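You operate a simulated robot arm through the tools that you are given. There is no shell and no other tool. Be economical: measure what you need, move in short steps, check, and stop when the job is done.

Carry out the task below with a simulated two-armed robot. There is one attempt and no reset: what you move stays moved.

JOB
Wipe bracket 279, check its warmth and seat it on the fixture plate.
Fine: hold it still while you wipe; check with the thermometer before seating; pad and thermometer back in their places; the clamps stay open. What is to be rubbed or washed off counts as gone when no trace of it is left.
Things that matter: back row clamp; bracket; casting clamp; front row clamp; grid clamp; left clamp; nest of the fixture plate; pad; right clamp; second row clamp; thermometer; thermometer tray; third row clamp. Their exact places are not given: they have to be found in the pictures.

It is judged by the outcome, as a careful person would: the job done as asked, and still so three seconds after it is handed in. It fails if anything else is knocked over, pushed out of place, dropped, spilled or broken.

ROBOT AND FRAMES
Two 7-joint arms with two-finger parallel grippers on one trunk, on a base that drives. Base frame: it is fixed to the floor where the robot stands at the start and does not move with it; the origin is under the middle of the robot, x ahead of it, y to its left, z up. Readings come in m, rad, newtons and seconds.
The left shoulder is at the start at [0.05, 0.158, 1.083], the right one opposite. With the tool pointing down near the work surface each hand reaches from about 0.1 to 0.66 m from the robot's upright axis, wherever it stands, measured 20 degrees to its own side. Places, roughly: back row clamp [0.9, 0.3, 0.8]; casting clamp [4.7, 0.2, 0.9]; front row clamp [0.9, -0.1, 0.8]; grid clamp [1.2, -0.5, 0.8]; left clamp [0.6, -0.5, 0.9]; nest of the fixture plate [0.6, -0.6, 0.7]; right clamp [0.7, -0.5, 0.9]; second row clamp [0.9, 0, 0.8]; thermometer tray [0.7, 0.1, 0.7]; third row clamp [0.9, 0.2, 0.8]. Payload 3.91 kg a hand.
Tool frame (each hand has its own): the origin (TCP) lies between the finger pads and is the grasp point; the fingertips stand 0.03 m ahead of it; z points along the fingers, y is the line along which they close. The gripper opens to 0.11 m. The fingers are 0.02 m wide and 0.01 m thick; the gripper's body (0.048 by 0.112 m) begins 0.055 m behind the TCP.
Orientation is that of the tool frame in the base frame, as a unit quaternion [w, x, y, z]. With the fingers straight down and closing along the base's y, the tool's x points along the base's -x, its y along +y and its z along -z.

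CONTROLS
- The arms move only by the tool step_arm. It takes "left_targets", "right_targets" or both (then of equal length, played together; a hand with none holds still); each is a list that holds one entry, the list of rows, each a list of 7 numbers: the shift along the tool's x, y, z in units of 50 mm (1.0 is 50 mm), then the turn, a rotation vector about the tool's x, y, z in units of 8 degrees (1.0 is 8 degrees), then the finger opening in m, from 0 to 0.11. In form: [[[tx, ty, tz, ax, ay, az, grip], ...]]. A call has 1 to 12 rows; each row shifts and turns the commanded pose from where the row before left it, along the tool's axes as they then stand. A call with a number of a shift or a turn outside -1 to 1 is refused whole. A row lasts 0.2 s, in which the tool goes at most 0.05 m and 0.15 rad; a call with a longer step from one row to the next is refused whole, and so is a gripper value outside its range. A pose out of reach is approached as far as the arm can. The call stops where the force on the tool passes 50 N (or 10 N more than at its start, if that is more) or the arm is blocked; 0.2 s more then pass. The fingers move at their own pace (about 0.153 m/s each) and stop on an object; they squeeze with about 32 N. The grip force told is the motor's: it shows also when the fingers shut on nothing. Time passes only in rows, and 0.2 s behind the last, so rows that do not move let the fingers close. The reply holds the time, the measured pose of the TCP, the force on the tool along the base axes, the opening and the grip force, in the units named above and with some noise, with the torque about the TCP (base axes, N m) and any sound that the robot's microphone picked up.
- Cameras (640 x 400 px; columns grow to the right, rows downward): "scene" is now at [0.1308, -0.0125, 1.2252]; the picture's right is [-0.15, -0.99, 0.00], its down [-0.52, 0.08, -0.85] and it looks along [0.84, -0.13, -0.52] (base axes); focal length 292 px, centre (320, 200). "left" rides on the left gripper at [0.072, -0.017, -0.103] in its tool frame; the picture's right is [0.23, 0.97, 0.00], its down [-0.76, 0.18, -0.62] and it looks along [-0.61, 0.14, 0.78] (tool axes); focal length 222 px, centre (320, 200). "right" rides on the right gripper at [0.072, 0.017, -0.103] in its tool frame; the picture's right is [-0.23, 0.97, 0.00], its down [-0.76, -0.18, -0.62] and it looks along [-0.61, -0.14, 0.78] (tool axes); focal length 222 px, centre (320, 200).
- get_image(camera): a new picture of that camera. The clock stands still meanwhile.
- move_column(by): slides the trunk up (or, below 0, down) by that many m; the arms and the scene camera ride with it, the base frame stays. It gives what a move gives, with no picture.
- base_move(legs): drives the robot by 1 to 6 legs, each [ahead, turn to the left] in m and rad, along the robot's own axes; the way and the turn of a leg run together, so that a leg with both is an arc; at most 1.5 m and 3.142 rad a leg. The arms and the cameras ride along, it lands a little off, and it stops where it bumps. It gives what a move gives.
- aim_head(pan, tilt): turns the head with the scene camera to pan (to the left, within 1.396 rad either way) and tilt (down, from -0.506 to 1.204), counted from straight ahead of the robot. It gives what a move gives.
- pixel_to_xyz(camera, pixels): there is no depth. For up to 12 entries [column, row, z] of the newest picture of that camera ("zoom" is the newest enlarged one), the place [x, y] in the base frame at which the ray of that pixel passes the height z, good to about 0.002 m. The clock stands still meanwhile.
- zoom(camera, box): a new picture of the part [left, top, right, bottom] of that camera's present view, enlarged. The clock stands still meanwhile.
- hand_in(): hands the job in; it is judged then, once.

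Keep the steps short. Do not move on a guess: measure, check each grasp and each placing, and mend mistakes. In all there are 80 turns and 58 pictures (those below and enlarged ones count). Leave the grippers open and the arms clear of the work at the hand-in unless told otherwise, and finish with a single line.

The tools are called after ">>>" as name(argument=value, ...) on one line, values as JSON. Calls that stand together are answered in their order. step_arm: Moves the arms, as the interface text tells. Its arguments: {"type":"object","properties":{"left_targets":{"type":"array","items":{"type":"array","items":{"type":"array","items":{"type":"number"}}}},"right_targets":{"type":"array","items":{"type":"array","items":{"type":"array","items":{"type":"number"}}}}},"required":[]} The other tools are called the same way: move_column (by) slides the trunk up or down; base_move (legs) drives the base; aim_head (pan, tilt) turns the head that bears the scene camera; get_image (camera) takes a picture; pixel_to_xyz (camera, pixels) gives the place at which the rays of pixels pass given heights; zoom (camera, box) takes an enlarged picture of a part of a camera's view; hand_in () hands the job in.

At the start:

```text
t: 0.0
left_position: [0.4785, 0.149, 1.0617]
left_tool_rot: [0.001, 0.001, 1.0, 0.0]
left_contact_force: [0.3, 0.1, -0.4]
left_torque: [0.01, 0.0, 0.01]
left_width: 0.11
left_grip_force: 0.2
right_position: [0.3453, -0.2082, 1.0547]
right_tool_rot: [0.0, -0.001, 1.0, 0.0]
right_contact_force: [-0.1, 1.0, 0.1]
right_torque: [0.03, 0.03, 0.0]
right_width: 0.11
right_grip_force: 0.1
trunk travel left (down, up): [-0.325, 0.157]
robot x, y, heading: [0.0006, -0.0004, 0.002]
head pan, tilt: [-0.148, 0.553]
```

scene: 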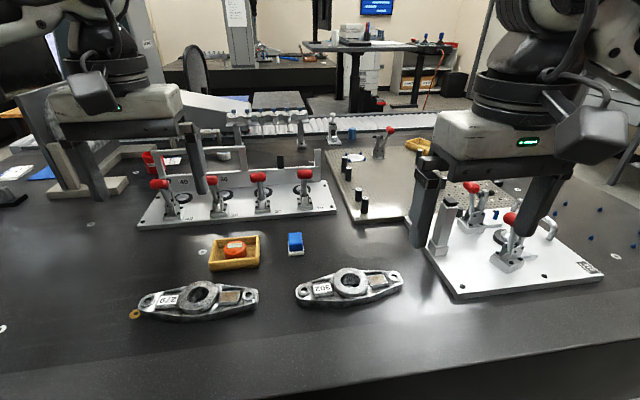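
right: 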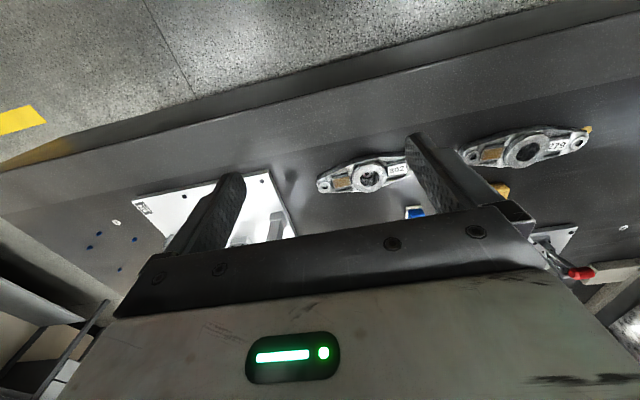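
left: 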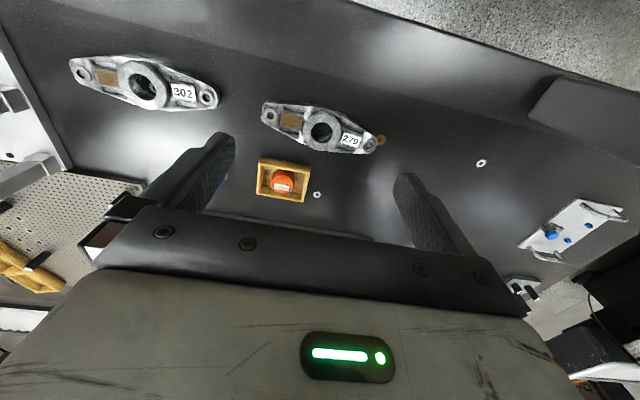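

I see two brackets: 279 on the left at about (197,297) and 302 at about (350,287). There is an orange item in a yellow tray at (235,250), a blue pad at (295,243), and the fixture plate on the right. I'll zoom in on these.

>>> zoom(camera="scene", box=[120, 220, 320, 345])

>>> zoom(camera="scene", box=[400, 160, 620, 300])

>>> pixel_to_xyz(camera="scene", pixels=[[200, 296, 0.75], [147, 302, 0.75], [251, 296, 0.75], [235, 250, 0.75], [295, 243, 0.75], [300, 293, 0.75], [400, 277, 0.75], [460, 298, 0.75], [603, 273, 0.75], [135, 315, 0.75]])

```text
3.20 times, centred on (220, 282) of scene
```

zoom: 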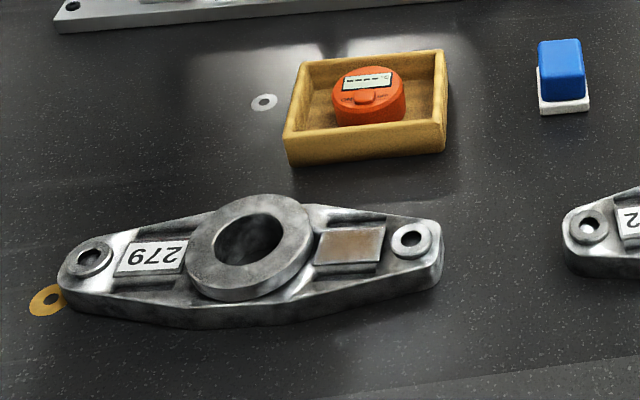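

```text
2.86 times, centred on (510, 230) of scene
```

zoom: 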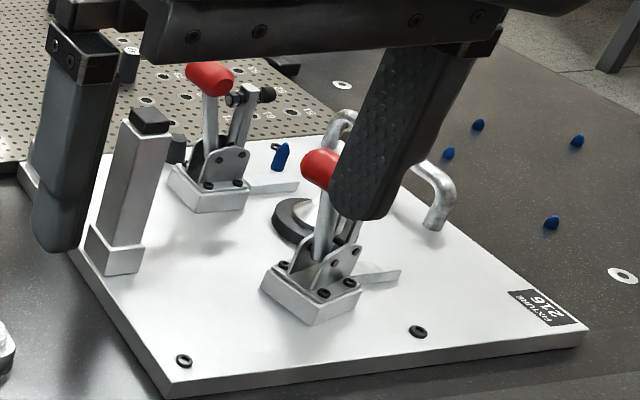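

```text
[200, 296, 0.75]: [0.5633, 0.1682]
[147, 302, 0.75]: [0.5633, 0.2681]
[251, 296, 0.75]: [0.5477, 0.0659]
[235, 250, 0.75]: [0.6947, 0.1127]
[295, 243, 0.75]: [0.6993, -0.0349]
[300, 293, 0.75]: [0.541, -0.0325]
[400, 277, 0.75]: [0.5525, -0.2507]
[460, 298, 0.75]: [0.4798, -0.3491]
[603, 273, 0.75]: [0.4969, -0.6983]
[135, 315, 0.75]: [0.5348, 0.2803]
```

I'll find the heights by triangulating between the scene and left camera pictures.

>>> pixel_to_xyz(camera="scene", pixels=[[202.5, 251, 0.7], [202.5, 251, 0.75], [134.5, 314, 0.7], [134.5, 314, 0.75], [197, 297, 0.72], [197, 297, 0.77], [295, 237, 0.75], [295, 237, 0.8]])

>>> pixel_to_xyz(camera="left", pixels=[[317, 195, 0.7], [317, 195, 0.75], [381, 140, 0.7], [381, 140, 0.75], [321, 131, 0.72], [321, 131, 0.77], [283, 180, 0.75], [283, 180, 0.7]])

>>> zoom(camera="left", box=[240, 80, 400, 210])

```text
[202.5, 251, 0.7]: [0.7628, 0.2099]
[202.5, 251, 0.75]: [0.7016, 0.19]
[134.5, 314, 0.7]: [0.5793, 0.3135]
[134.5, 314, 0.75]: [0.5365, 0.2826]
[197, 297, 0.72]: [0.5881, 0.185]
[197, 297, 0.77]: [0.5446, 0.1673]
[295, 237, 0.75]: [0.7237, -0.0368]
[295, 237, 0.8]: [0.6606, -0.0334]
```

```text
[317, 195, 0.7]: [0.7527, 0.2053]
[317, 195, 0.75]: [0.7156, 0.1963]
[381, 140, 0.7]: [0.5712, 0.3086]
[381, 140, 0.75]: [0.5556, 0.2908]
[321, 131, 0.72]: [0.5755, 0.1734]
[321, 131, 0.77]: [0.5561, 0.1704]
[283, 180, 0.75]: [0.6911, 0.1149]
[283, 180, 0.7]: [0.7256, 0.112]
```

```text
3.08 times, centred on (320, 145) of left
```

zoom: 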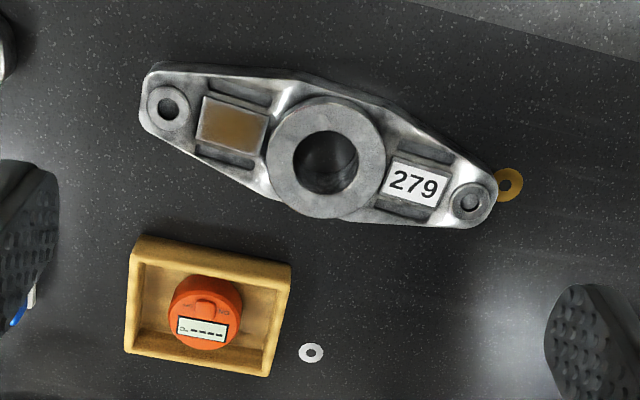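

The table is at about z=0.718 and the bracket's boss top at about 0.75. The brown patch lies on the bracket's right arm, at about y 0.11. I'll shift the right hand sideways (−y) so its camera sees the fixture. I'll also move the left hand up and back a little to clear the view of the thermometer.

>>> step_arm(right_targets=[[[0, -1, 0, 0, 0, 0, 0.11], [0, -1, 0, 0, 0, 0, 0.11], [-1, -1, 0, 0, 0, 0, 0.11], [-1, -1, 0, 0, 0, 0, 0.11]]])

>>> get_image(camera="right")

>>> get_image(camera="scene")

```text
refused: row 3 steps farther than a row can; nothing moved
```

```text
51 pictures are left
```

right: 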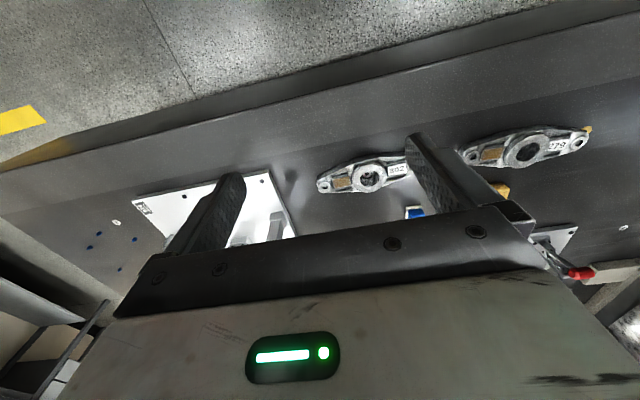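

```text
50 pictures are left
```

scene: 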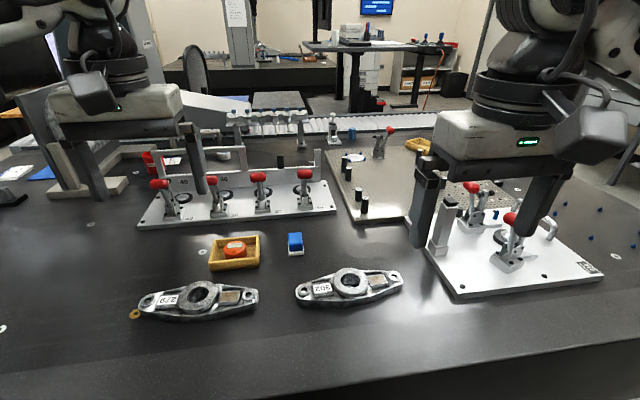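

The call was refused because the diagonal step was too long. I'll redo it with smaller rows, moving only along −y.

>>> step_arm(right_targets=[[[0, -0.9, 0, 0, 0, 0, 0.11], [0, -0.9, 0, 0, 0, 0, 0.11], [0, -0.9, 0, 0, 0, 0, 0.11], [0, -0.9, 0, 0, 0, 0, 0.11], [0, -0.9, 0, 0, 0, 0, 0.11], [0, -0.9, 0, 0, 0, 0, 0.11]]])

```text
t: 1.4
left_position: [0.4791, 0.1491, 1.0612]
left_tool_rot: [0.0, -0.001, 1.0, 0.0]
left_contact_force: [-0.6, -0.2, -0.1]
left_torque: [0.03, -0.01, 0.0]
left_width: 0.1102
left_grip_force: 0.1
right_position: [0.3487, -0.4773, 1.0566]
right_tool_rot: [0.0, 0.0, 1.0, 0.001]
right_contact_force: [-0.1, 0.5, -1.2]
right_torque: [0.02, 0.04, 0.0]
right_width: 0.1101
right_grip_force: 0.0
trunk travel left (down, up): [-0.325, 0.157]
robot x, y, heading: [-0.0003, -0.001, 0.003]
head pan, tilt: [-0.148, 0.553]
```

>>> zoom(camera="scene", box=[400, 160, 620, 300])

>>> get_image(camera="right")

```text
2.86 times, centred on (510, 230) of scene
```

zoom: 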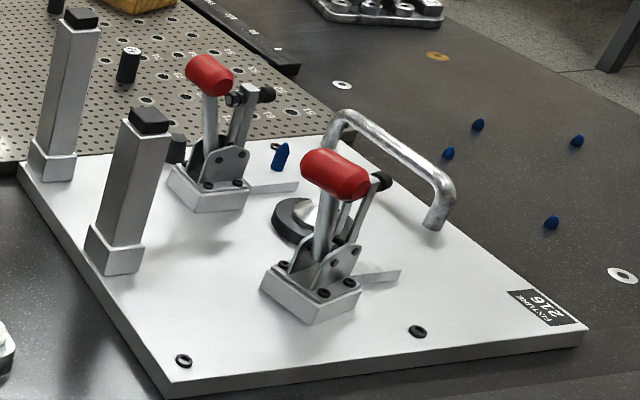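

```text
48 pictures are left
```

right: 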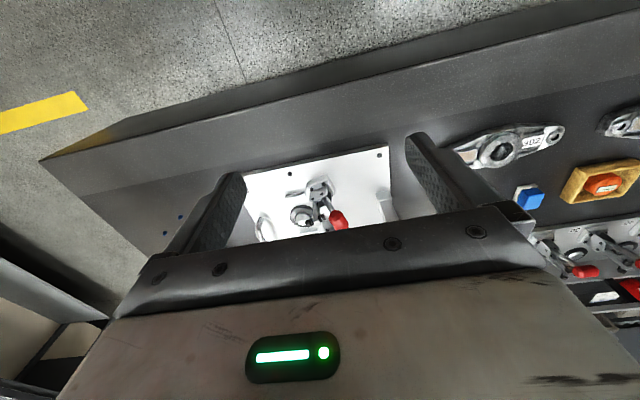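

>>> zoom(camera="right", box=[225, 140, 405, 250])

>>> zoom(camera="scene", box=[460, 190, 560, 260])

>>> zoom(camera="left", box=[255, 150, 315, 205])

```text
3.56 times, centred on (315, 195) of right
```

zoom: 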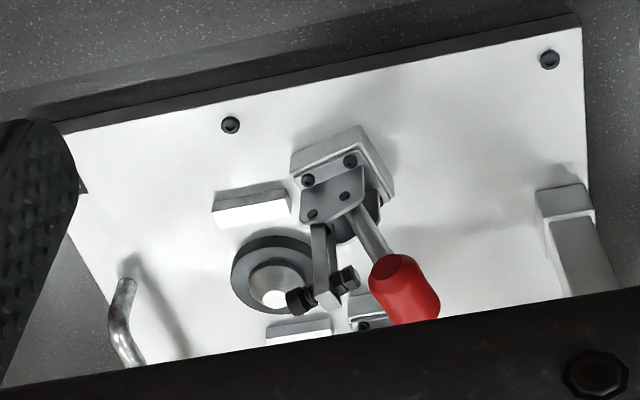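

```text
5.71 times, centred on (510, 225) of scene
```

zoom: 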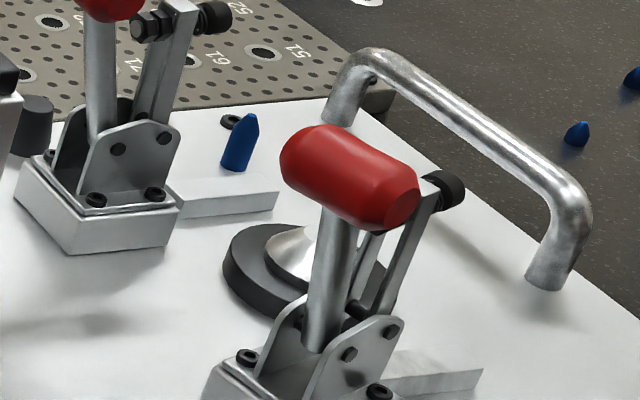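

```text
7.27 times, centred on (285, 178) of left
```

zoom: 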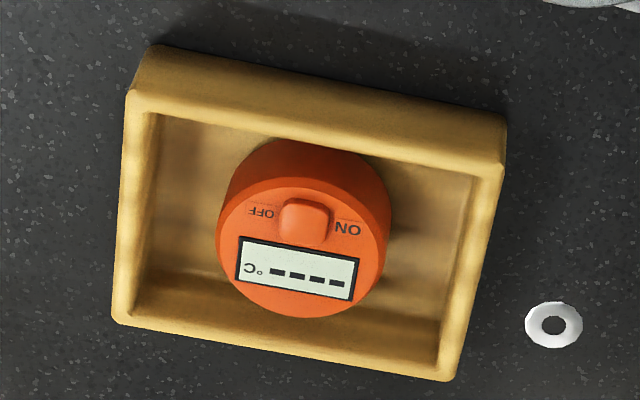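

The nest is a black disc with a cone, two low rails at its ±x sides and a blue pin nearby. The thermometer has an ON/OFF slider and the display reads "----". The pad is slightly out of reach, so I'll measure the table edge before driving forward.

>>> pixel_to_xyz(camera="scene", pixels=[[320, 392, 0.718], [500, 350, 0.718]])

>>> aim_head(pan=0.1, tilt=0.85)

>>> get_image(camera="scene")

```text
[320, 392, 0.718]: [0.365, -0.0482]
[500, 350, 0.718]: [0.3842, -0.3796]
```

```text
t: 2.2
left_position: [0.4786, 0.149, 1.0611]
left_tool_rot: [0.001, 0.0, 1.0, 0.0]
left_contact_force: [0.0, -0.6, -0.1]
left_torque: [-0.03, -0.03, 0.01]
left_width: 0.1099
left_grip_force: 0.1
right_position: [0.349, -0.4763, 1.0563]
right_tool_rot: [0.0, 0.0, 1.0, 0.0]
right_contact_force: [-0.1, 0.0, 0.0]
right_torque: [-0.01, 0.01, -0.01]
right_width: 0.1104
right_grip_force: 0.0
trunk travel left (down, up): [-0.325, 0.157]
robot x, y, heading: [0.005, 0.0005, -0.001]
head pan, tilt: [0.099, 0.85]
```

```text
44 pictures are left
```

scene: 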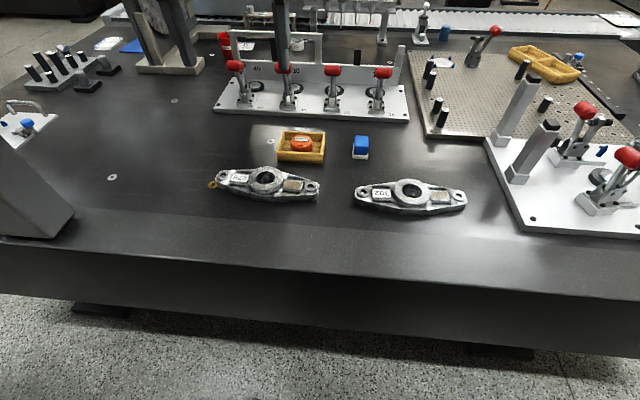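

>>> pixel_to_xyz(camera="scene", pixels=[[320, 275, 0.718], [361, 155, 0.72], [361, 138, 0.75], [300, 158, 0.72], [265, 180, 0.75]])

>>> base_move(legs=[[0.1, 0.0]])

>>> get_image(camera="scene")

```text
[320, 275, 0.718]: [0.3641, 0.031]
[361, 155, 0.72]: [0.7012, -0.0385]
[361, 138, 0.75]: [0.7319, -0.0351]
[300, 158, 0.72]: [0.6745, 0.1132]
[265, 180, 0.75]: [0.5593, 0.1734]
```

```text
t: 3.4
left_position: [0.5561, 0.1492, 1.0605]
left_tool_rot: [0.001, -0.002, 1.0, 0.0]
left_contact_force: [-0.5, -0.1, -1.0]
left_torque: [0.01, -0.03, -0.01]
left_width: 0.1099
left_grip_force: 0.0
right_position: [0.4266, -0.4755, 1.0562]
right_tool_rot: [0.0, 0.0, 1.0, 0.0]
right_contact_force: [1.2, -0.3, 0.9]
right_torque: [0.0, -0.07, 0.02]
right_width: 0.1101
right_grip_force: 0.0
trunk travel left (down, up): [-0.325, 0.157]
robot x, y, heading: [0.0751, -0.0016, -0.005]
head pan, tilt: [0.099, 0.85]
stopped in leg 1: the robot was blocked; the commanded pose is now the measured one
```

```text
43 pictures are left
```

scene: 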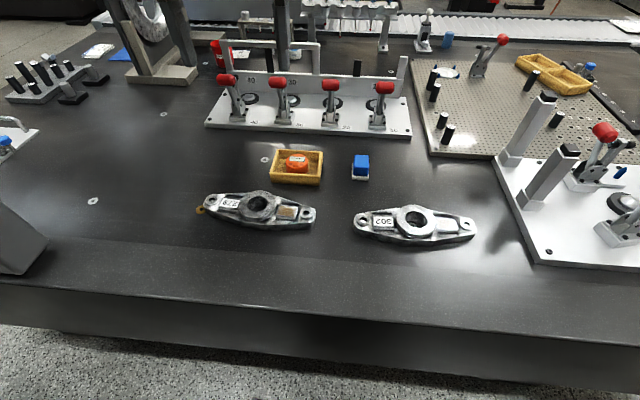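

The base is against the table at x=0.075, which should be enough reach. Next the right hand goes above the pad (about 0.70, −0.037) and the left hand above the label end of bracket 279, both staying high.

>>> step_arm(right_targets=[[[-0.3, 0.73, 0.17, 0, 0, 0, 0.11], [-0.3, 0.73, 0.17, 0, 0, 0, 0.11], [-0.3, 0.73, 0.17, 0, 0, 0, 0.11], [-0.3, 0.73, 0.17, 0, 0, 0, 0.11], [-0.3, 0.73, 0.17, 0, 0, 0, 0.11], [-0.3, 0.73, 0.17, 0, 0, 0, 0.11], [-0.3, 0.73, 0.17, 0, 0, 0, 0.11], [-0.3, 0.73, 0.17, 0, 0, 0, 0.11], [-0.3, 0.73, 0.17, 0, 0, 0, 0.11], [-0.3, 0.73, 0.17, 0, 0, 0, 0.11], [-0.3, 0.73, 0.17, 0, 0, 0, 0.11], [-0.3, 0.73, 0.17, 0, 0, 0, 0.11]]], left_targets=[[[0, 0.17, 0.17, 0, 0, 0, 0.11], [0, 0.17, 0.17, 0, 0, 0, 0.11], [0, 0.17, 0.17, 0, 0, 0, 0.11], [0, 0.17, 0.17, 0, 0, 0, 0.11], [0, 0.17, 0.17, 0, 0, 0, 0.11], [0, 0.17, 0.17, 0, 0, 0, 0.11], [0, 0.17, 0.17, 0, 0, 0, 0.11], [0, 0.17, 0.17, 0, 0, 0, 0.11], [0, 0.17, 0.17, 0, 0, 0, 0.11], [0, 0.17, 0.17, 0, 0, 0, 0.11], [0, 0.17, 0.17, 0, 0, 0, 0.11], [0, 0.17, 0.17, 0, 0, 0, 0.11]]])

>>> get_image(camera="right")

>>> get_image(camera="left")

```text
t: 6.0
left_position: [0.5575, 0.2525, 0.9565]
left_tool_rot: [0.0, -0.001, 1.0, 0.001]
left_contact_force: [0.9, -0.6, 0.2]
left_torque: [-0.02, 0.0, 0.04]
left_width: 0.11
left_grip_force: 0.1
right_position: [0.6105, -0.0339, 0.954]
right_tool_rot: [0.0, 0.0, 1.0, -0.001]
right_contact_force: [-0.3, 0.4, -0.1]
right_torque: [0.02, -0.02, -0.03]
right_width: 0.1099
right_grip_force: 0.0
trunk travel left (down, up): [-0.325, 0.157]
robot x, y, heading: [0.0782, -0.0007, 0.002]
head pan, tilt: [0.099, 0.85]
```

```text
42 pictures are left
```

right: 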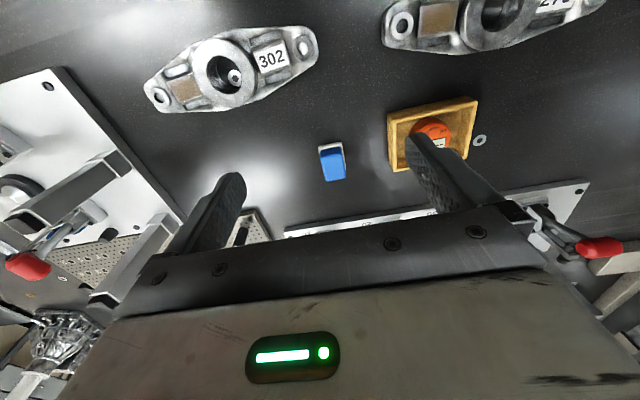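

```text
41 pictures are left
```

left: 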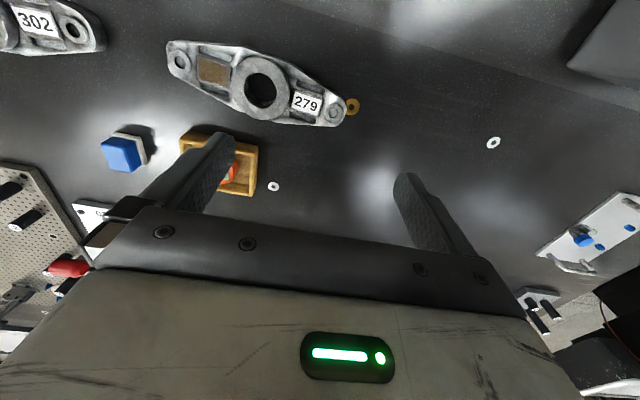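

>>> zoom(camera="left", box=[80, 30, 360, 205])

>>> zoom(camera="right", box=[300, 125, 380, 195])

>>> pixel_to_xyz(camera="zoom", pixels=[[320, 200, 0.72]])

```text
2.29 times, centred on (220, 118) of left
```

zoom: 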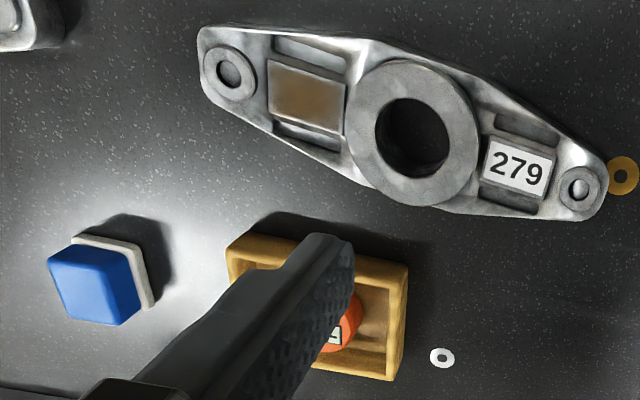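

```text
5.71 times, centred on (340, 160) of right
```

zoom: 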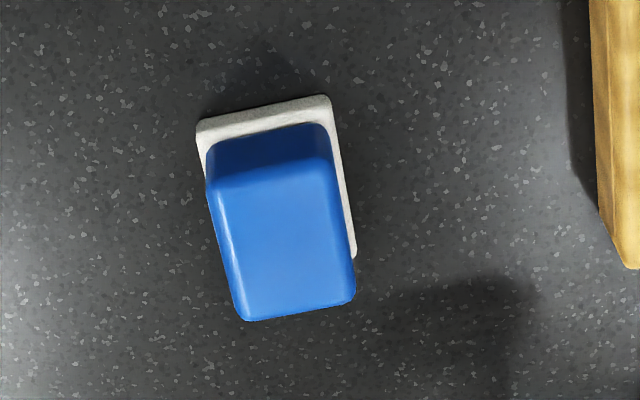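

```text
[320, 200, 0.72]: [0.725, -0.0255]
```

>>> pixel_to_xyz(camera="zoom", pixels=[[197, 120, 0.725], [330, 98, 0.725], [357, 255, 0.725], [207, 180, 0.745], [333, 160, 0.745], [355, 300, 0.745], [240, 318, 0.745], [207, 180, 0.76], [333, 160, 0.76], [355, 300, 0.76], [240, 318, 0.76]])

>>> pixel_to_xyz(camera="left", pixels=[[101, 143.5, 0.745], [135, 139, 0.745], [139, 165, 0.745], [106, 172, 0.745], [101, 143.5, 0.76], [135, 139, 0.76], [139, 165, 0.76], [106, 172, 0.76]])

```text
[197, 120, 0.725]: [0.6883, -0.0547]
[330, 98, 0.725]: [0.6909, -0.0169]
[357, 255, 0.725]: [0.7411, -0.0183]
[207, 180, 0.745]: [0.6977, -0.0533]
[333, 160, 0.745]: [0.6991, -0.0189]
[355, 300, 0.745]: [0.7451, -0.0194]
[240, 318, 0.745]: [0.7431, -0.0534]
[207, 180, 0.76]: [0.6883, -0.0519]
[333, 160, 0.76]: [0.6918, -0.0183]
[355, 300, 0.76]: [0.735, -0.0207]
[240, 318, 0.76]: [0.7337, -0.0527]
```

```text
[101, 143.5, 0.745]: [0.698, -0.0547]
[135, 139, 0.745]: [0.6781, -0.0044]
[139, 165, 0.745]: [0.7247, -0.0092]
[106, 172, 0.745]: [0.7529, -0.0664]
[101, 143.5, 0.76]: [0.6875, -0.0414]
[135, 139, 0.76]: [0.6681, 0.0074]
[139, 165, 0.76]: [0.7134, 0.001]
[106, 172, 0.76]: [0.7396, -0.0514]
```

>>> zoom(camera="right", box=[370, 0, 530, 60])

>>> pixel_to_xyz(camera="left", pixels=[[213.9, 73.4, 0.73], [213.9, 73.4, 0.75], [182, 61, 0.73], [182, 61, 0.75], [333.5, 112, 0.73], [333.5, 112, 0.75], [259, 87, 0.75], [259, 87, 0.77], [309, 104, 0.73], [309, 104, 0.75]])

>>> pixel_to_xyz(camera="right", pixels=[[437, 19, 0.73], [437, 19, 0.75], [402, 25, 0.73], [402, 25, 0.75], [494, 20, 0.75], [494, 20, 0.77]])

```text
4.00 times, centred on (450, 30) of right
```

zoom: 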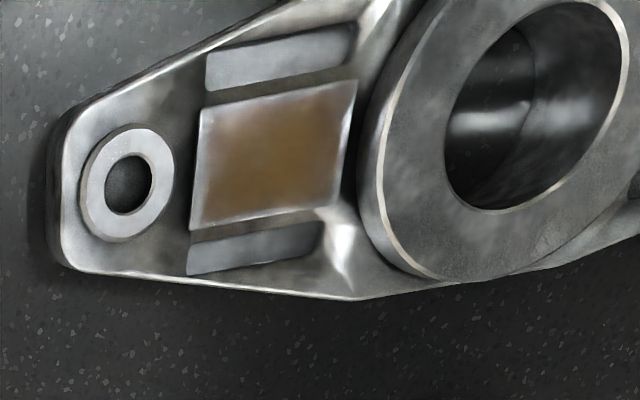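

```text
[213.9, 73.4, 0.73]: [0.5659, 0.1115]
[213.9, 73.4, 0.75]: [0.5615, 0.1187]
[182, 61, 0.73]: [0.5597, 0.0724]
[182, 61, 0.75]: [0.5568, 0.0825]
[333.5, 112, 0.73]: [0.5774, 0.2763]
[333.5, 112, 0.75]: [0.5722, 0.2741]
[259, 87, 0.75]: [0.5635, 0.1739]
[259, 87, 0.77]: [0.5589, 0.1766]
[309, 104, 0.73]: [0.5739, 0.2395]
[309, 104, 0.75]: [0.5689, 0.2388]
```

```text
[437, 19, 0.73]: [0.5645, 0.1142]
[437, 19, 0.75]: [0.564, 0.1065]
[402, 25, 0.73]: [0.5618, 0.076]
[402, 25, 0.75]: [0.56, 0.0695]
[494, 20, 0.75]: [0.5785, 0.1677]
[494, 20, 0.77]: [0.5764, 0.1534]
```

The readings so far:
- The pad's block is 45×34 mm, centred at about (0.715, −0.037), with its top at z≈0.757.
- The bracket's centre is about (0.569, 0.175), with the holes 0.2 m apart and the axis turned about 4.6°.
- The dirty patch is at about (0.565, 0.113, z 0.735).

Plan: the left hand grips the boss across x with its camera side to +y, and the right hand holds the pad across x with its camera side to −y. I'll turn both wrists now.

>>> step_arm(right_targets=[[[0, 0, 0, 0, 0, -0.9375, 0.11], [0, 0, 0, 0, 0, -0.9375, 0.11], [0, 0, 0, 0, 0, -0.9375, 0.11], [0, 0, 0, 0, 0, -0.9375, 0.11], [0, 0, 0, 0, 0, -0.9375, 0.11], [0, 0, 0, 0, 0, -0.9375, 0.11], [0, 0, 0, 0, 0, -0.9375, 0.11], [0, 0, 0, 0, 0, -0.9375, 0.11], [0, 0, 0, 0, 0, -0.9375, 0.11], [0, 0, 0, 0, 0, -0.9375, 0.11], [0, 0, 0, 0, 0, -0.9375, 0.11], [0, 0, 0, 0, 0, -0.9375, 0.11]]], left_targets=[[[0, 0, 0, 0, 0, 0.985, 0.11], [0, 0, 0, 0, 0, 0.985, 0.11], [0, 0, 0, 0, 0, 0.985, 0.11], [0, 0, 0, 0, 0, 0.985, 0.11], [0, 0, 0, 0, 0, 0.985, 0.11], [0, 0, 0, 0, 0, 0.985, 0.11], [0, 0, 0, 0, 0, 0.985, 0.11], [0, 0, 0, 0, 0, 0.985, 0.11], [0, 0, 0, 0, 0, 0.985, 0.11], [0, 0, 0, 0, 0, 0.985, 0.11], [0, 0, 0, 0, 0, 0.985, 0.11], [0, 0, 0, 0, 0, 0.985, 0.11]]])

>>> get_image(camera="left")

>>> get_image(camera="right")

```text
t: 8.6
left_position: [0.5566, 0.2518, 0.9591]
left_tool_rot: [0.0, 0.304, 0.953, 0.0]
left_contact_force: [0.5, 0.4, -0.6]
left_torque: [0.0, 0.01, 0.03]
left_width: 0.1101
left_grip_force: 0.1
left hand out of reach, approached as far as the arm can: row 5, 6, 7, 8, 9, 10, 11, 12
right_position: [0.6076, -0.0365, 0.9536]
right_tool_rot: [-0.001, -0.383, 0.924, 0.0]
right_contact_force: [-0.3, 0.1, -0.5]
right_torque: [0.04, 0.0, -0.01]
right_width: 0.11
right_grip_force: 0.1
right hand out of reach, approached as far as the arm can: row 7, 8, 9, 10, 11, 12
trunk travel left (down, up): [-0.325, 0.157]
robot x, y, heading: [0.0789, 0.0005, 0.001]
head pan, tilt: [0.099, 0.85]
```

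```text
37 pictures are left
```

left: 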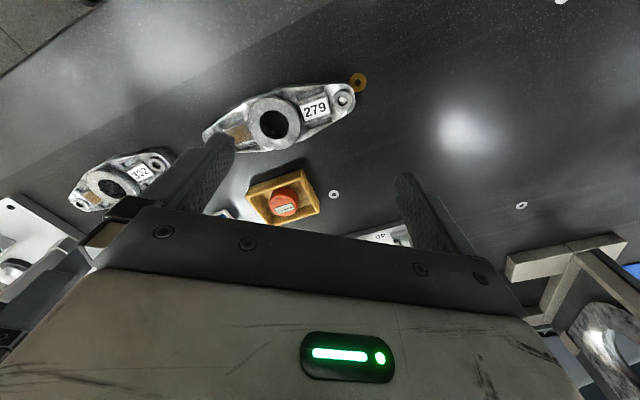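

```text
36 pictures are left
```

right: 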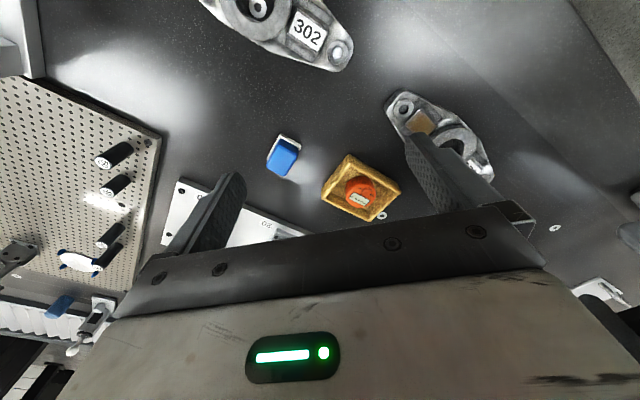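

The left wrist stopped at about 35° and the right at about 45°, so those turns are limited. I'll test the other direction to learn the wrist range.

>>> step_arm(right_targets=[[[0, 0, 0, 0, 0, 1, 0.11], [0, 0, 0, 0, 0, 1, 0.11], [0, 0, 0, 0, 0, 1, 0.11], [0, 0, 0, 0, 0, 1, 0.11], [0, 0, 0, 0, 0, 1, 0.11], [0, 0, 0, 0, 0, 1, 0.11], [0, 0, 0, 0, 0, 1, 0.11], [0, 0, 0, 0, 0, 1, 0.11], [0, 0, 0, 0, 0, 1, 0.11], [0, 0, 0, 0, 0, 1, 0.11], [0, 0, 0, 0, 0, 1, 0.11], [0, 0, 0, 0, 0, 1, 0.11]]], left_targets=[[[0, 0, 0, 0, 0, -1, 0.11], [0, 0, 0, 0, 0, -1, 0.11], [0, 0, 0, 0, 0, -1, 0.11], [0, 0, 0, 0, 0, -1, 0.11], [0, 0, 0, 0, 0, -1, 0.11], [0, 0, 0, 0, 0, -1, 0.11], [0, 0, 0, 0, 0, -1, 0.11], [0, 0, 0, 0, 0, -1, 0.11], [0, 0, 0, 0, 0, -1, 0.11], [0, 0, 0, 0, 0, -1, 0.11], [0, 0, 0, 0, 0, -1, 0.11], [0, 0, 0, 0, 0, -1, 0.11]]])

```text
t: 11.2
left_position: [0.5571, 0.2513, 0.9592]
left_tool_rot: [0.0, -0.506, 0.863, 0.0]
left_contact_force: [0.0, 0.6, -0.3]
left_torque: [0.02, 0.02, -0.01]
left_width: 0.1098
left_grip_force: 0.1
right_position: [0.6067, -0.0381, 0.9536]
right_tool_rot: [0.0, 0.43, 0.903, 0.0]
right_contact_force: [-0.6, 0.6, -0.2]
right_torque: [0.03, 0.0, -0.01]
right_width: 0.1099
right_grip_force: 0.1
trunk travel left (down, up): [-0.325, 0.157]
robot x, y, heading: [0.0742, 0.0025, 0.0]
head pan, tilt: [0.099, 0.85]
```

The wrists turn further the other way. For wiping I'll use a different hold:
- **Left hand:** about 4.6° of yaw, one finger inside the boss hole and the other beyond the lug's outer end, gripping along the bracket's long axis. This leaves room for the pad.
- **Right hand:** over the pad with about 3° of yaw.

>>> step_arm(right_targets=[[[0, 0, 0, 0, 0, -0.667, 0.11], [0, 0, 0, 0, 0, -0.667, 0.11], [0, 0, 0, 0, 0, -0.667, 0.11], [0, 0, 0, 0, 0, -0.667, 0.11], [0, 0, 0, 0, 0, -0.667, 0.11], [0, 0, 0, 0, 0, -0.667, 0.11], [0, 0, 0, 0, 0, -0.667, 0.11], [0, 0, 0, 0, 0, -0.667, 0.11], [0, 0, 0, 0, 0, -0.667, 0.11], [-0.71, 0.045, 0.55, 0, 0, 0, 0.11], [-0.71, 0.045, 0.55, 0, 0, 0, 0.11], [-0.71, 0.045, 0.55, 0, 0, 0, 0.11]]], left_targets=[[[0, 0, 0, 0, 0, 0.908, 0.11], [0, 0, 0, 0, 0, 0.908, 0.11], [0, 0, 0, 0, 0, 0.908, 0.11], [0, 0, 0, 0, 0, 0.908, 0.11], [0, 0, 0, 0, 0, 0.908, 0.11], [0, 0, 0, 0, 0, 0.908, 0.11], [0, 0, 0, 0, 0, 0.908, 0.11], [0, 0, 0, 0, 0, 0.908, 0.11], [0, 0, 0, 0, 0, 0.908, 0.11], [-0.12, -0.04, 0.53, 0, 0, 0, 0.11], [-0.12, -0.04, 0.53, 0, 0, 0, 0.11], [-0.12, -0.04, 0.53, 0, 0, 0, 0.11]]])

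>>> get_image(camera="left")

>>> get_image(camera="right")

```text
t: 13.8
left_position: [0.5744, 0.2433, 0.8796]
left_tool_rot: [0.0, 0.042, 0.999, 0.0]
left_contact_force: [0.3, -0.2, -0.2]
left_torque: [0.05, 0.01, 0.02]
left_width: 0.1098
left_grip_force: 0.0
right_position: [0.6858, -0.0451, 0.8731]
right_tool_rot: [-0.001, 0.024, 1.0, 0.0]
right_contact_force: [-1.4, -0.7, -0.1]
right_torque: [0.03, 0.02, -0.03]
right_width: 0.11
right_grip_force: 0.0
right hand out of reach, approached as far as the arm can: row 12
trunk travel left (down, up): [-0.325, 0.157]
robot x, y, heading: [0.0786, -0.0003, 0.001]
head pan, tilt: [0.099, 0.85]
```

```text
35 pictures are left
```

left: 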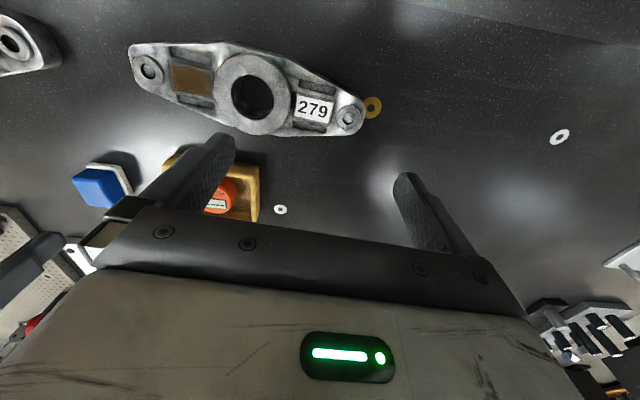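

```text
34 pictures are left
```

right: 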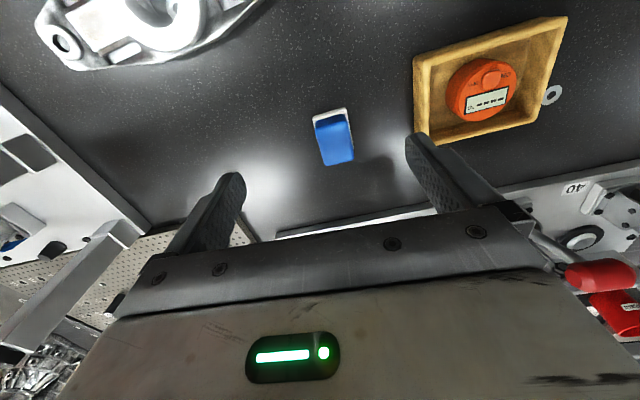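

The right hand stopped short at x=0.686. Its reach may be better lower down, so I'll go to z≈0.81, which keeps the fingertips above the pad top, and try to extend.

>>> step_arm(right_targets=[[[0, 0, 0.6, 0, 0, 0, 0.11], [0, 0, 0.66, 0, 0, 0, 0.11], [-0.28, 0.08, 0, 0, 0, 0, 0.11], [-0.28, 0.08, 0, 0, 0, 0, 0.11]]])

```text
t: 14.8
left_position: [0.5742, 0.2441, 0.8808]
left_tool_rot: [0.0, 0.041, 0.999, 0.0]
left_contact_force: [-0.6, 0.1, 0.1]
left_torque: [0.02, -0.02, 0.0]
left_width: 0.1098
left_grip_force: 0.0
right_position: [0.6797, -0.0457, 0.812]
right_tool_rot: [-0.001, 0.026, 1.0, 0.0]
right_contact_force: [0.1, 0.3, 0.6]
right_torque: [0.01, 0.02, -0.02]
right_width: 0.1101
right_grip_force: 0.0
right hand out of reach, approached as far as the arm can: row 2, 3, 4
trunk travel left (down, up): [-0.325, 0.157]
robot x, y, heading: [0.0779, 0.001, 0.001]
head pan, tilt: [0.099, 0.85]
```

Reach is limited by the shoulder, so a turn of about 25° left brings the right shoulder nearer the pad. I'll raise the right hand first, then turn.

>>> step_arm(right_targets=[[[0.5, 0, -0.7, 0, 0, 0, 0.11], [0.5, 0, -0.7, 0, 0, 0, 0.11]]])

>>> base_move(legs=[[0.0, 0.436]])

```text
t: 15.4
left_position: [0.5742, 0.245, 0.8806]
left_tool_rot: [0.0, 0.042, 0.999, 0.001]
left_contact_force: [1.0, -0.9, -1.0]
left_torque: [0.03, 0.04, 0.01]
left_width: 0.11
left_grip_force: 0.0
right_position: [0.6303, -0.0454, 0.8831]
right_tool_rot: [0.0, 0.028, 1.0, 0.0]
right_contact_force: [-0.1, -0.8, -0.1]
right_torque: [0.0, 0.02, 0.02]
right_width: 0.1099
right_grip_force: 0.1
trunk travel left (down, up): [-0.325, 0.157]
robot x, y, heading: [0.0745, -0.005, 0.0]
head pan, tilt: [0.099, 0.85]
```

```text
t: 17.1
left_position: [0.42, 0.4357, 0.8792]
left_tool_rot: [-0.001, -0.181, 0.983, 0.0]
left_contact_force: [0.7, 0.4, -0.1]
left_torque: [0.0, -0.02, -0.02]
left_width: 0.11
left_grip_force: 0.0
right_position: [0.595, 0.1987, 0.8833]
right_tool_rot: [0.0, -0.196, 0.981, 0.0]
right_contact_force: [-0.5, 0.3, 0.5]
right_torque: [0.05, -0.02, -0.03]
right_width: 0.1099
right_grip_force: 0.0
trunk travel left (down, up): [-0.325, 0.157]
robot x, y, heading: [0.0789, 0.0013, 0.449]
head pan, tilt: [0.099, 0.85]
```

The robot is now at a heading of 25.7°. I'll bring both hands back over the pad and the bracket with corrected yaw.

>>> step_arm(right_targets=[[[0, 0, 0, 0, 0, 0.8, 0.11], [0, 0, 0, 0, 0, 0.8, 0.11], [0, 0, 0, 0, 0, 0.8, 0.11], [0, 0, 0, 0, 0, 0.8, 0.11], [-0.437, -0.762, 0, 0, 0, 0, 0.11], [-0.437, -0.762, 0, 0, 0, 0, 0.11], [-0.437, -0.762, 0, 0, 0, 0, 0.11], [-0.437, -0.762, 0, 0, 0, 0, 0.11], [-0.437, -0.762, 0, 0, 0, 0, 0.11], [-0.437, -0.762, 0, 0, 0, 0, 0.11], [0, 0, 0.83, 0, 0, 0, 0.11], [0, 0, 0.83, 0, 0, 0, 0.11]]], left_targets=[[[0, 0, 0, 0, 0, 0.8, 0.11], [0, 0, 0, 0, 0, 0.8, 0.11], [0, 0, 0, 0, 0, 0.8, 0.11], [0, 0, 0, 0, 0, 0.8, 0.11], [-0.565, -0.597, 0, 0, 0, 0, 0.11], [-0.565, -0.597, 0, 0, 0, 0, 0.11], [-0.565, -0.597, 0, 0, 0, 0, 0.11], [-0.565, -0.597, 0, 0, 0, 0, 0.11], [-0.565, -0.597, 0, 0, 0, 0, 0.11], [-0.565, -0.597, 0, 0, 0, 0, 0.11], [0, 0, 0.6, 0, 0, 0, 0.11], [0, 0, 0.6, 0, 0, 0, 0.11]]])

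>>> get_image(camera="left")

>>> get_image(camera="right")

```text
t: 19.7
left_position: [0.5733, 0.244, 0.8148]
left_tool_rot: [0.0, 0.041, 0.999, 0.0]
left_contact_force: [-1.1, 0.1, -0.2]
left_torque: [0.0, 0.01, 0.02]
left_width: 0.11
left_grip_force: 0.1
right_position: [0.7146, -0.0371, 0.7977]
right_tool_rot: [-0.001, 0.025, 1.0, 0.0]
right_contact_force: [-0.3, -0.6, 0.4]
right_torque: [0.01, 0.0, 0.01]
right_width: 0.1099
right_grip_force: 0.0
trunk travel left (down, up): [-0.325, 0.157]
robot x, y, heading: [0.0777, -0.003, 0.444]
head pan, tilt: [0.099, 0.85]
```

```text
33 pictures are left
```

left: 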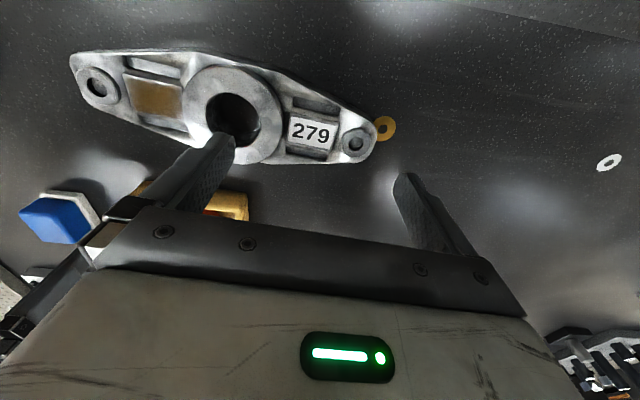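

```text
32 pictures are left
```

right: 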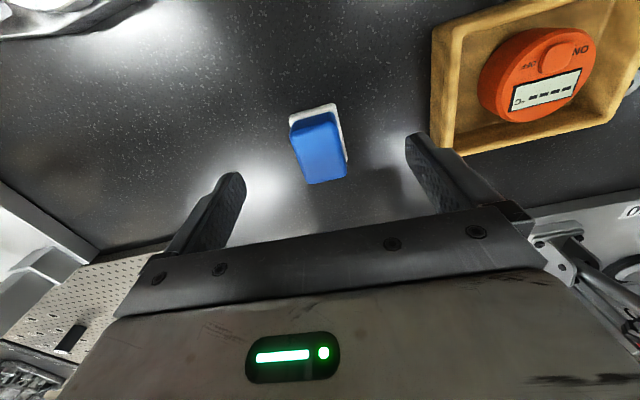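

>>> pixel_to_xyz(camera="left", pixels=[[232, 115, 0.748], [260, 120, 0.748], [208, 115, 0.748], [282, 122, 0.748], [184, 110, 0.748], [354, 143, 0.734], [377, 148, 0.73], [97, 86, 0.734], [382, 128, 0.718]])

>>> pixel_to_xyz(camera="right", pixels=[[292, 128, 0.757], [334, 120, 0.757], [346, 177, 0.757], [309, 184, 0.757], [289, 116, 0.725], [336, 105, 0.725]])

```text
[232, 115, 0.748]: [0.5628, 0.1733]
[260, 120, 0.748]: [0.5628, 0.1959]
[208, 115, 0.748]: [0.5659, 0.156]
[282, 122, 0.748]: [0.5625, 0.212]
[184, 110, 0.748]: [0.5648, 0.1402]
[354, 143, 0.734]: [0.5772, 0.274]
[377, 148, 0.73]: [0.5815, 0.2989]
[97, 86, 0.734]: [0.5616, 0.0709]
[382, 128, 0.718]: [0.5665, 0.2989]
```

```text
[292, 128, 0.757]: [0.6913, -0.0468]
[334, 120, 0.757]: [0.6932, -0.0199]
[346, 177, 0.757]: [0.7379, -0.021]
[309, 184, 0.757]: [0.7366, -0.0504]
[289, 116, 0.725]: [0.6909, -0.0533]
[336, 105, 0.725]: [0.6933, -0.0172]
```

The pad's centre is about (0.715, −0.035). The bracket span from the hole wall (y≈0.196) to the lug end (y≈0.297) fits the opened gripper if it is centred at y≈0.246. I'll lower both hands, left to z 0.757 and right to z 0.768, with the fingers still open.

>>> step_arm(right_targets=[[[0, 0.04, 0.2, 0, 0, 0, 0.11], [0, 0, 0.2, 0, 0, 0, 0.11], [0, 0, 0.2, 0, 0, 0, 0.11], [0, 0, 0, 0, 0, 0, 0.11]]], left_targets=[[[-0.03, 0.04, 0.3, 0, 0, 0, 0.11], [0, 0, 0.3, 0, 0, 0, 0.11], [0, 0, 0.3, 0, 0, 0, 0.11], [0, 0, 0.25, 0, 0, 0, 0.11]]])

>>> get_image(camera="left")

```text
t: 20.7
left_position: [0.5738, 0.2466, 0.7601]
left_tool_rot: [0.001, 0.042, 0.999, 0.0]
left_contact_force: [-0.1, -0.2, -0.2]
left_torque: [0.03, 0.01, -0.01]
left_width: 0.1099
left_grip_force: 0.2
right_position: [0.7152, -0.0346, 0.7701]
right_tool_rot: [0.0, 0.026, 1.0, 0.0]
right_contact_force: [-0.5, -0.2, 1.0]
right_torque: [0.03, 0.0, 0.0]
right_width: 0.11
right_grip_force: 0.1
trunk travel left (down, up): [-0.325, 0.157]
robot x, y, heading: [0.0791, 0.0001, 0.446]
head pan, tilt: [0.099, 0.85]
```

```text
31 pictures are left
```

left: 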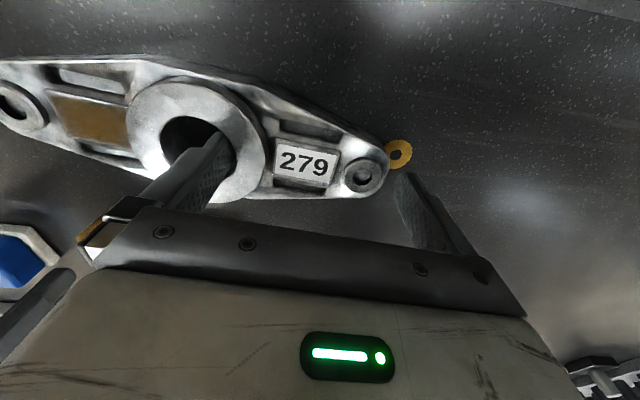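

The inner finger is in the hole and the outer one is just beyond the lug. I'll close both grippers.

>>> step_arm(right_targets=[[[0, 0, 0, 0, 0, 0, 0.02], [0, 0, 0, 0, 0, 0, 0.02], [0, 0, 0, 0, 0, 0, 0.02]]], left_targets=[[[0, 0, 0, 0, 0, 0, 0.08], [0, 0, 0, 0, 0, 0, 0.08], [0, 0, 0, 0, 0, 0, 0.08]]])

>>> get_image(camera="right")

>>> get_image(camera="left")

```text
t: 21.5
left_position: [0.5735, 0.2466, 0.7609]
left_tool_rot: [0.0, 0.041, 0.999, -0.001]
left_contact_force: [0.8, -1.9, 0.1]
left_torque: [-0.38, -0.15, 0.08]
left_width: 0.0997
left_grip_force: 32.6
right_position: [0.7158, -0.0334, 0.7698]
right_tool_rot: [-0.001, 0.026, 1.0, -0.001]
right_contact_force: [-1.4, 0.1, -0.7]
right_torque: [0.03, 0.03, 0.0]
right_width: 0.035
right_grip_force: 32.3
trunk travel left (down, up): [-0.325, 0.157]
robot x, y, heading: [0.0763, 0.0009, 0.449]
head pan, tilt: [0.099, 0.85]
```

```text
30 pictures are left
```

right: 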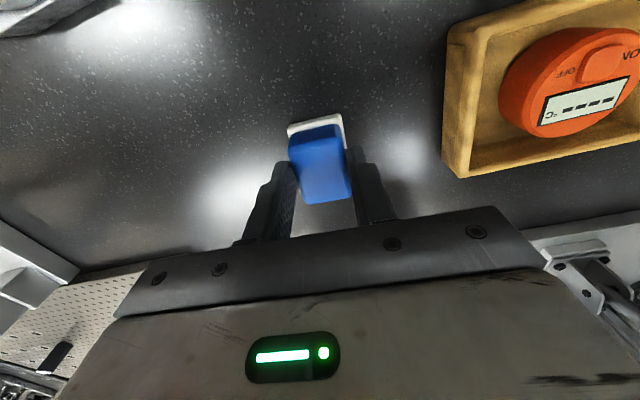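

```text
29 pictures are left
```

left: 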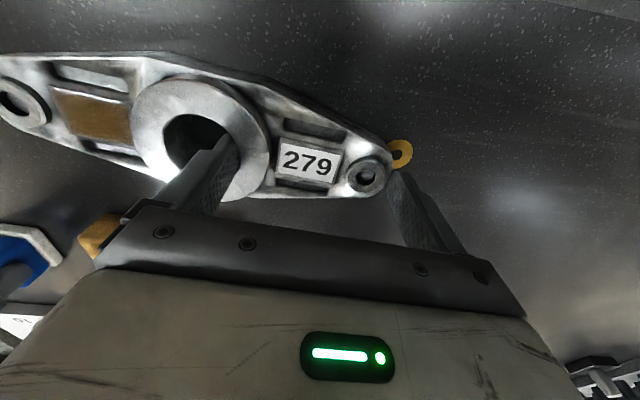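

Both grips read about 32 N. The left fingertips sit shallow on the lug, so I'll re-grip about 5 mm lower. Meanwhile the right hand lifts the pad and carries it above the brown patch.

>>> step_arm(right_targets=[[[0, 0, -0.8, 0, 0, 0, 0.02], [0, 0, -0.8, 0, 0, 0.2, 0.02], [0.527, 0.433, 0, 0, 0, 0, 0.02], [0.527, 0.433, 0, 0, 0, 0, 0.02], [0.527, 0.433, 0, 0, 0, 0, 0.02], [0.527, 0.433, 0, 0, 0, 0, 0.02], [0.527, 0.433, 0, 0, 0, 0, 0.02], [0.527, 0.433, 0, 0, 0, 0, 0.02]]], left_targets=[[[0, 0, 0, 0, 0, 0, 0.11], [0, 0, 0.06, 0, 0, 0, 0.11], [0, 0, 0.06, 0, 0, 0, 0.11], [0, 0, 0, 0, 0, 0, 0.11], [0, 0, 0, 0, 0, 0, 0.08], [0, 0, 0, 0, 0, 0, 0.08], [0, 0, 0, 0, 0, 0, 0.08], [0, 0, 0, 0, 0, 0, 0.08]]])

>>> get_image(camera="right")

```text
t: 23.3
left_position: [0.5748, 0.2465, 0.7563]
left_tool_rot: [0.0, 0.041, 0.999, 0.001]
left_contact_force: [-2.2, 1.6, 1.2]
left_torque: [0.02, 0.34, -0.24]
left_width: 0.0997
left_grip_force: 32.4
right_position: [0.5675, 0.1054, 0.8505]
right_tool_rot: [0.0, 0.04, 0.999, 0.0]
right_contact_force: [0.3, -0.1, 0.5]
right_torque: [-0.01, -0.02, 0.0]
right_width: 0.0201
right_grip_force: 0.1
trunk travel left (down, up): [-0.325, 0.157]
robot x, y, heading: [0.0779, -0.0008, 0.449]
head pan, tilt: [0.099, 0.85]
```

```text
28 pictures are left
```

right: 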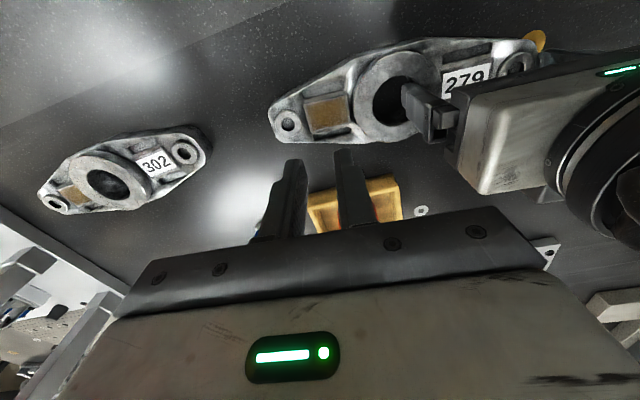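

The right gripper closed on nothing (width 0.02), so the pad slipped out. I'll look for where it is.

>>> get_image(camera="scene")

```text
27 pictures are left
```

scene: 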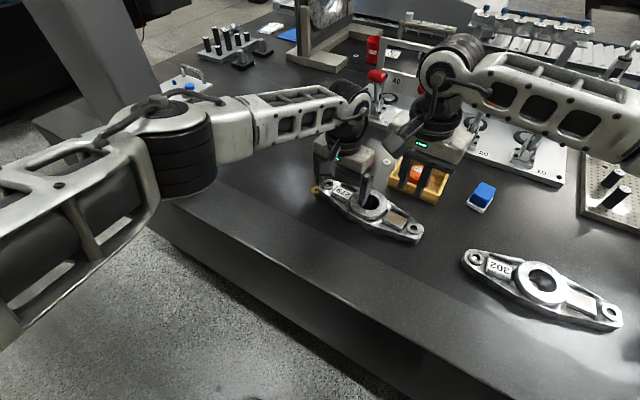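

The pad is still standing in place, at scene (481,197). I'll return above it with the fingers open and measure again.

>>> step_arm(right_targets=[[[-0.5275, -0.427, 0, 0, 0, 0, 0.05], [-0.5275, -0.427, 0, 0, 0, 0, 0.11], [-0.5275, -0.427, 0, 0, 0, 0, 0.11], [-0.5275, -0.427, 0, 0, 0, 0, 0.11], [-0.5275, -0.427, 0, 0, 0, 0, 0.11], [-0.5275, -0.427, 0, 0, 0, 0, 0.11], [0, 0, 0.5, 0, 0, -0.2, 0.11], [0, 0, 0.5, 0, 0, 0, 0.11]]])

>>> get_image(camera="right")

```text
t: 25.1
left_position: [0.5756, 0.2471, 0.7556]
left_tool_rot: [0.001, 0.041, 0.999, 0.001]
left_contact_force: [-0.7, 1.0, 0.2]
left_torque: [0.52, 0.06, 0.0]
left_width: 0.0999
left_grip_force: 32.3
right_position: [0.7138, -0.0316, 0.8]
right_tool_rot: [0.0, 0.025, 1.0, 0.0]
right_contact_force: [0.5, 0.2, 0.4]
right_torque: [-0.03, -0.01, 0.01]
right_width: 0.1099
right_grip_force: 0.1
trunk travel left (down, up): [-0.325, 0.157]
robot x, y, heading: [0.0792, 0.0016, 0.443]
head pan, tilt: [0.099, 0.85]
```

```text
26 pictures are left
```

right: 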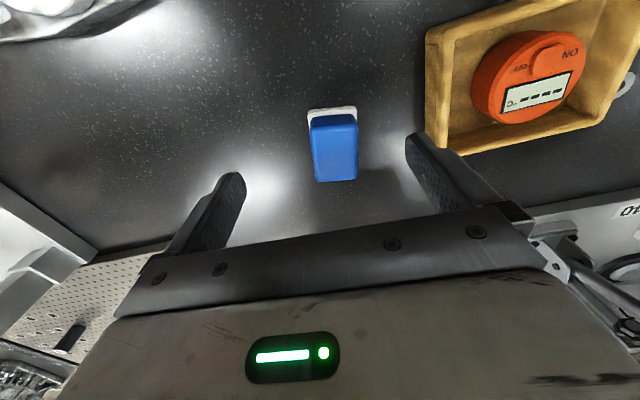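

>>> pixel_to_xyz(camera="right", pixels=[[311, 124, 0.757], [356, 120, 0.757], [357, 178, 0.757], [318, 182, 0.757], [308, 110, 0.725], [355, 106, 0.725]])

```text
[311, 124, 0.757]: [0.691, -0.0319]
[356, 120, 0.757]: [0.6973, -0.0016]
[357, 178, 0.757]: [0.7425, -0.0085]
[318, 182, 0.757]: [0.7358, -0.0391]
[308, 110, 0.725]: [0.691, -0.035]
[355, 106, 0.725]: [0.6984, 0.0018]
```

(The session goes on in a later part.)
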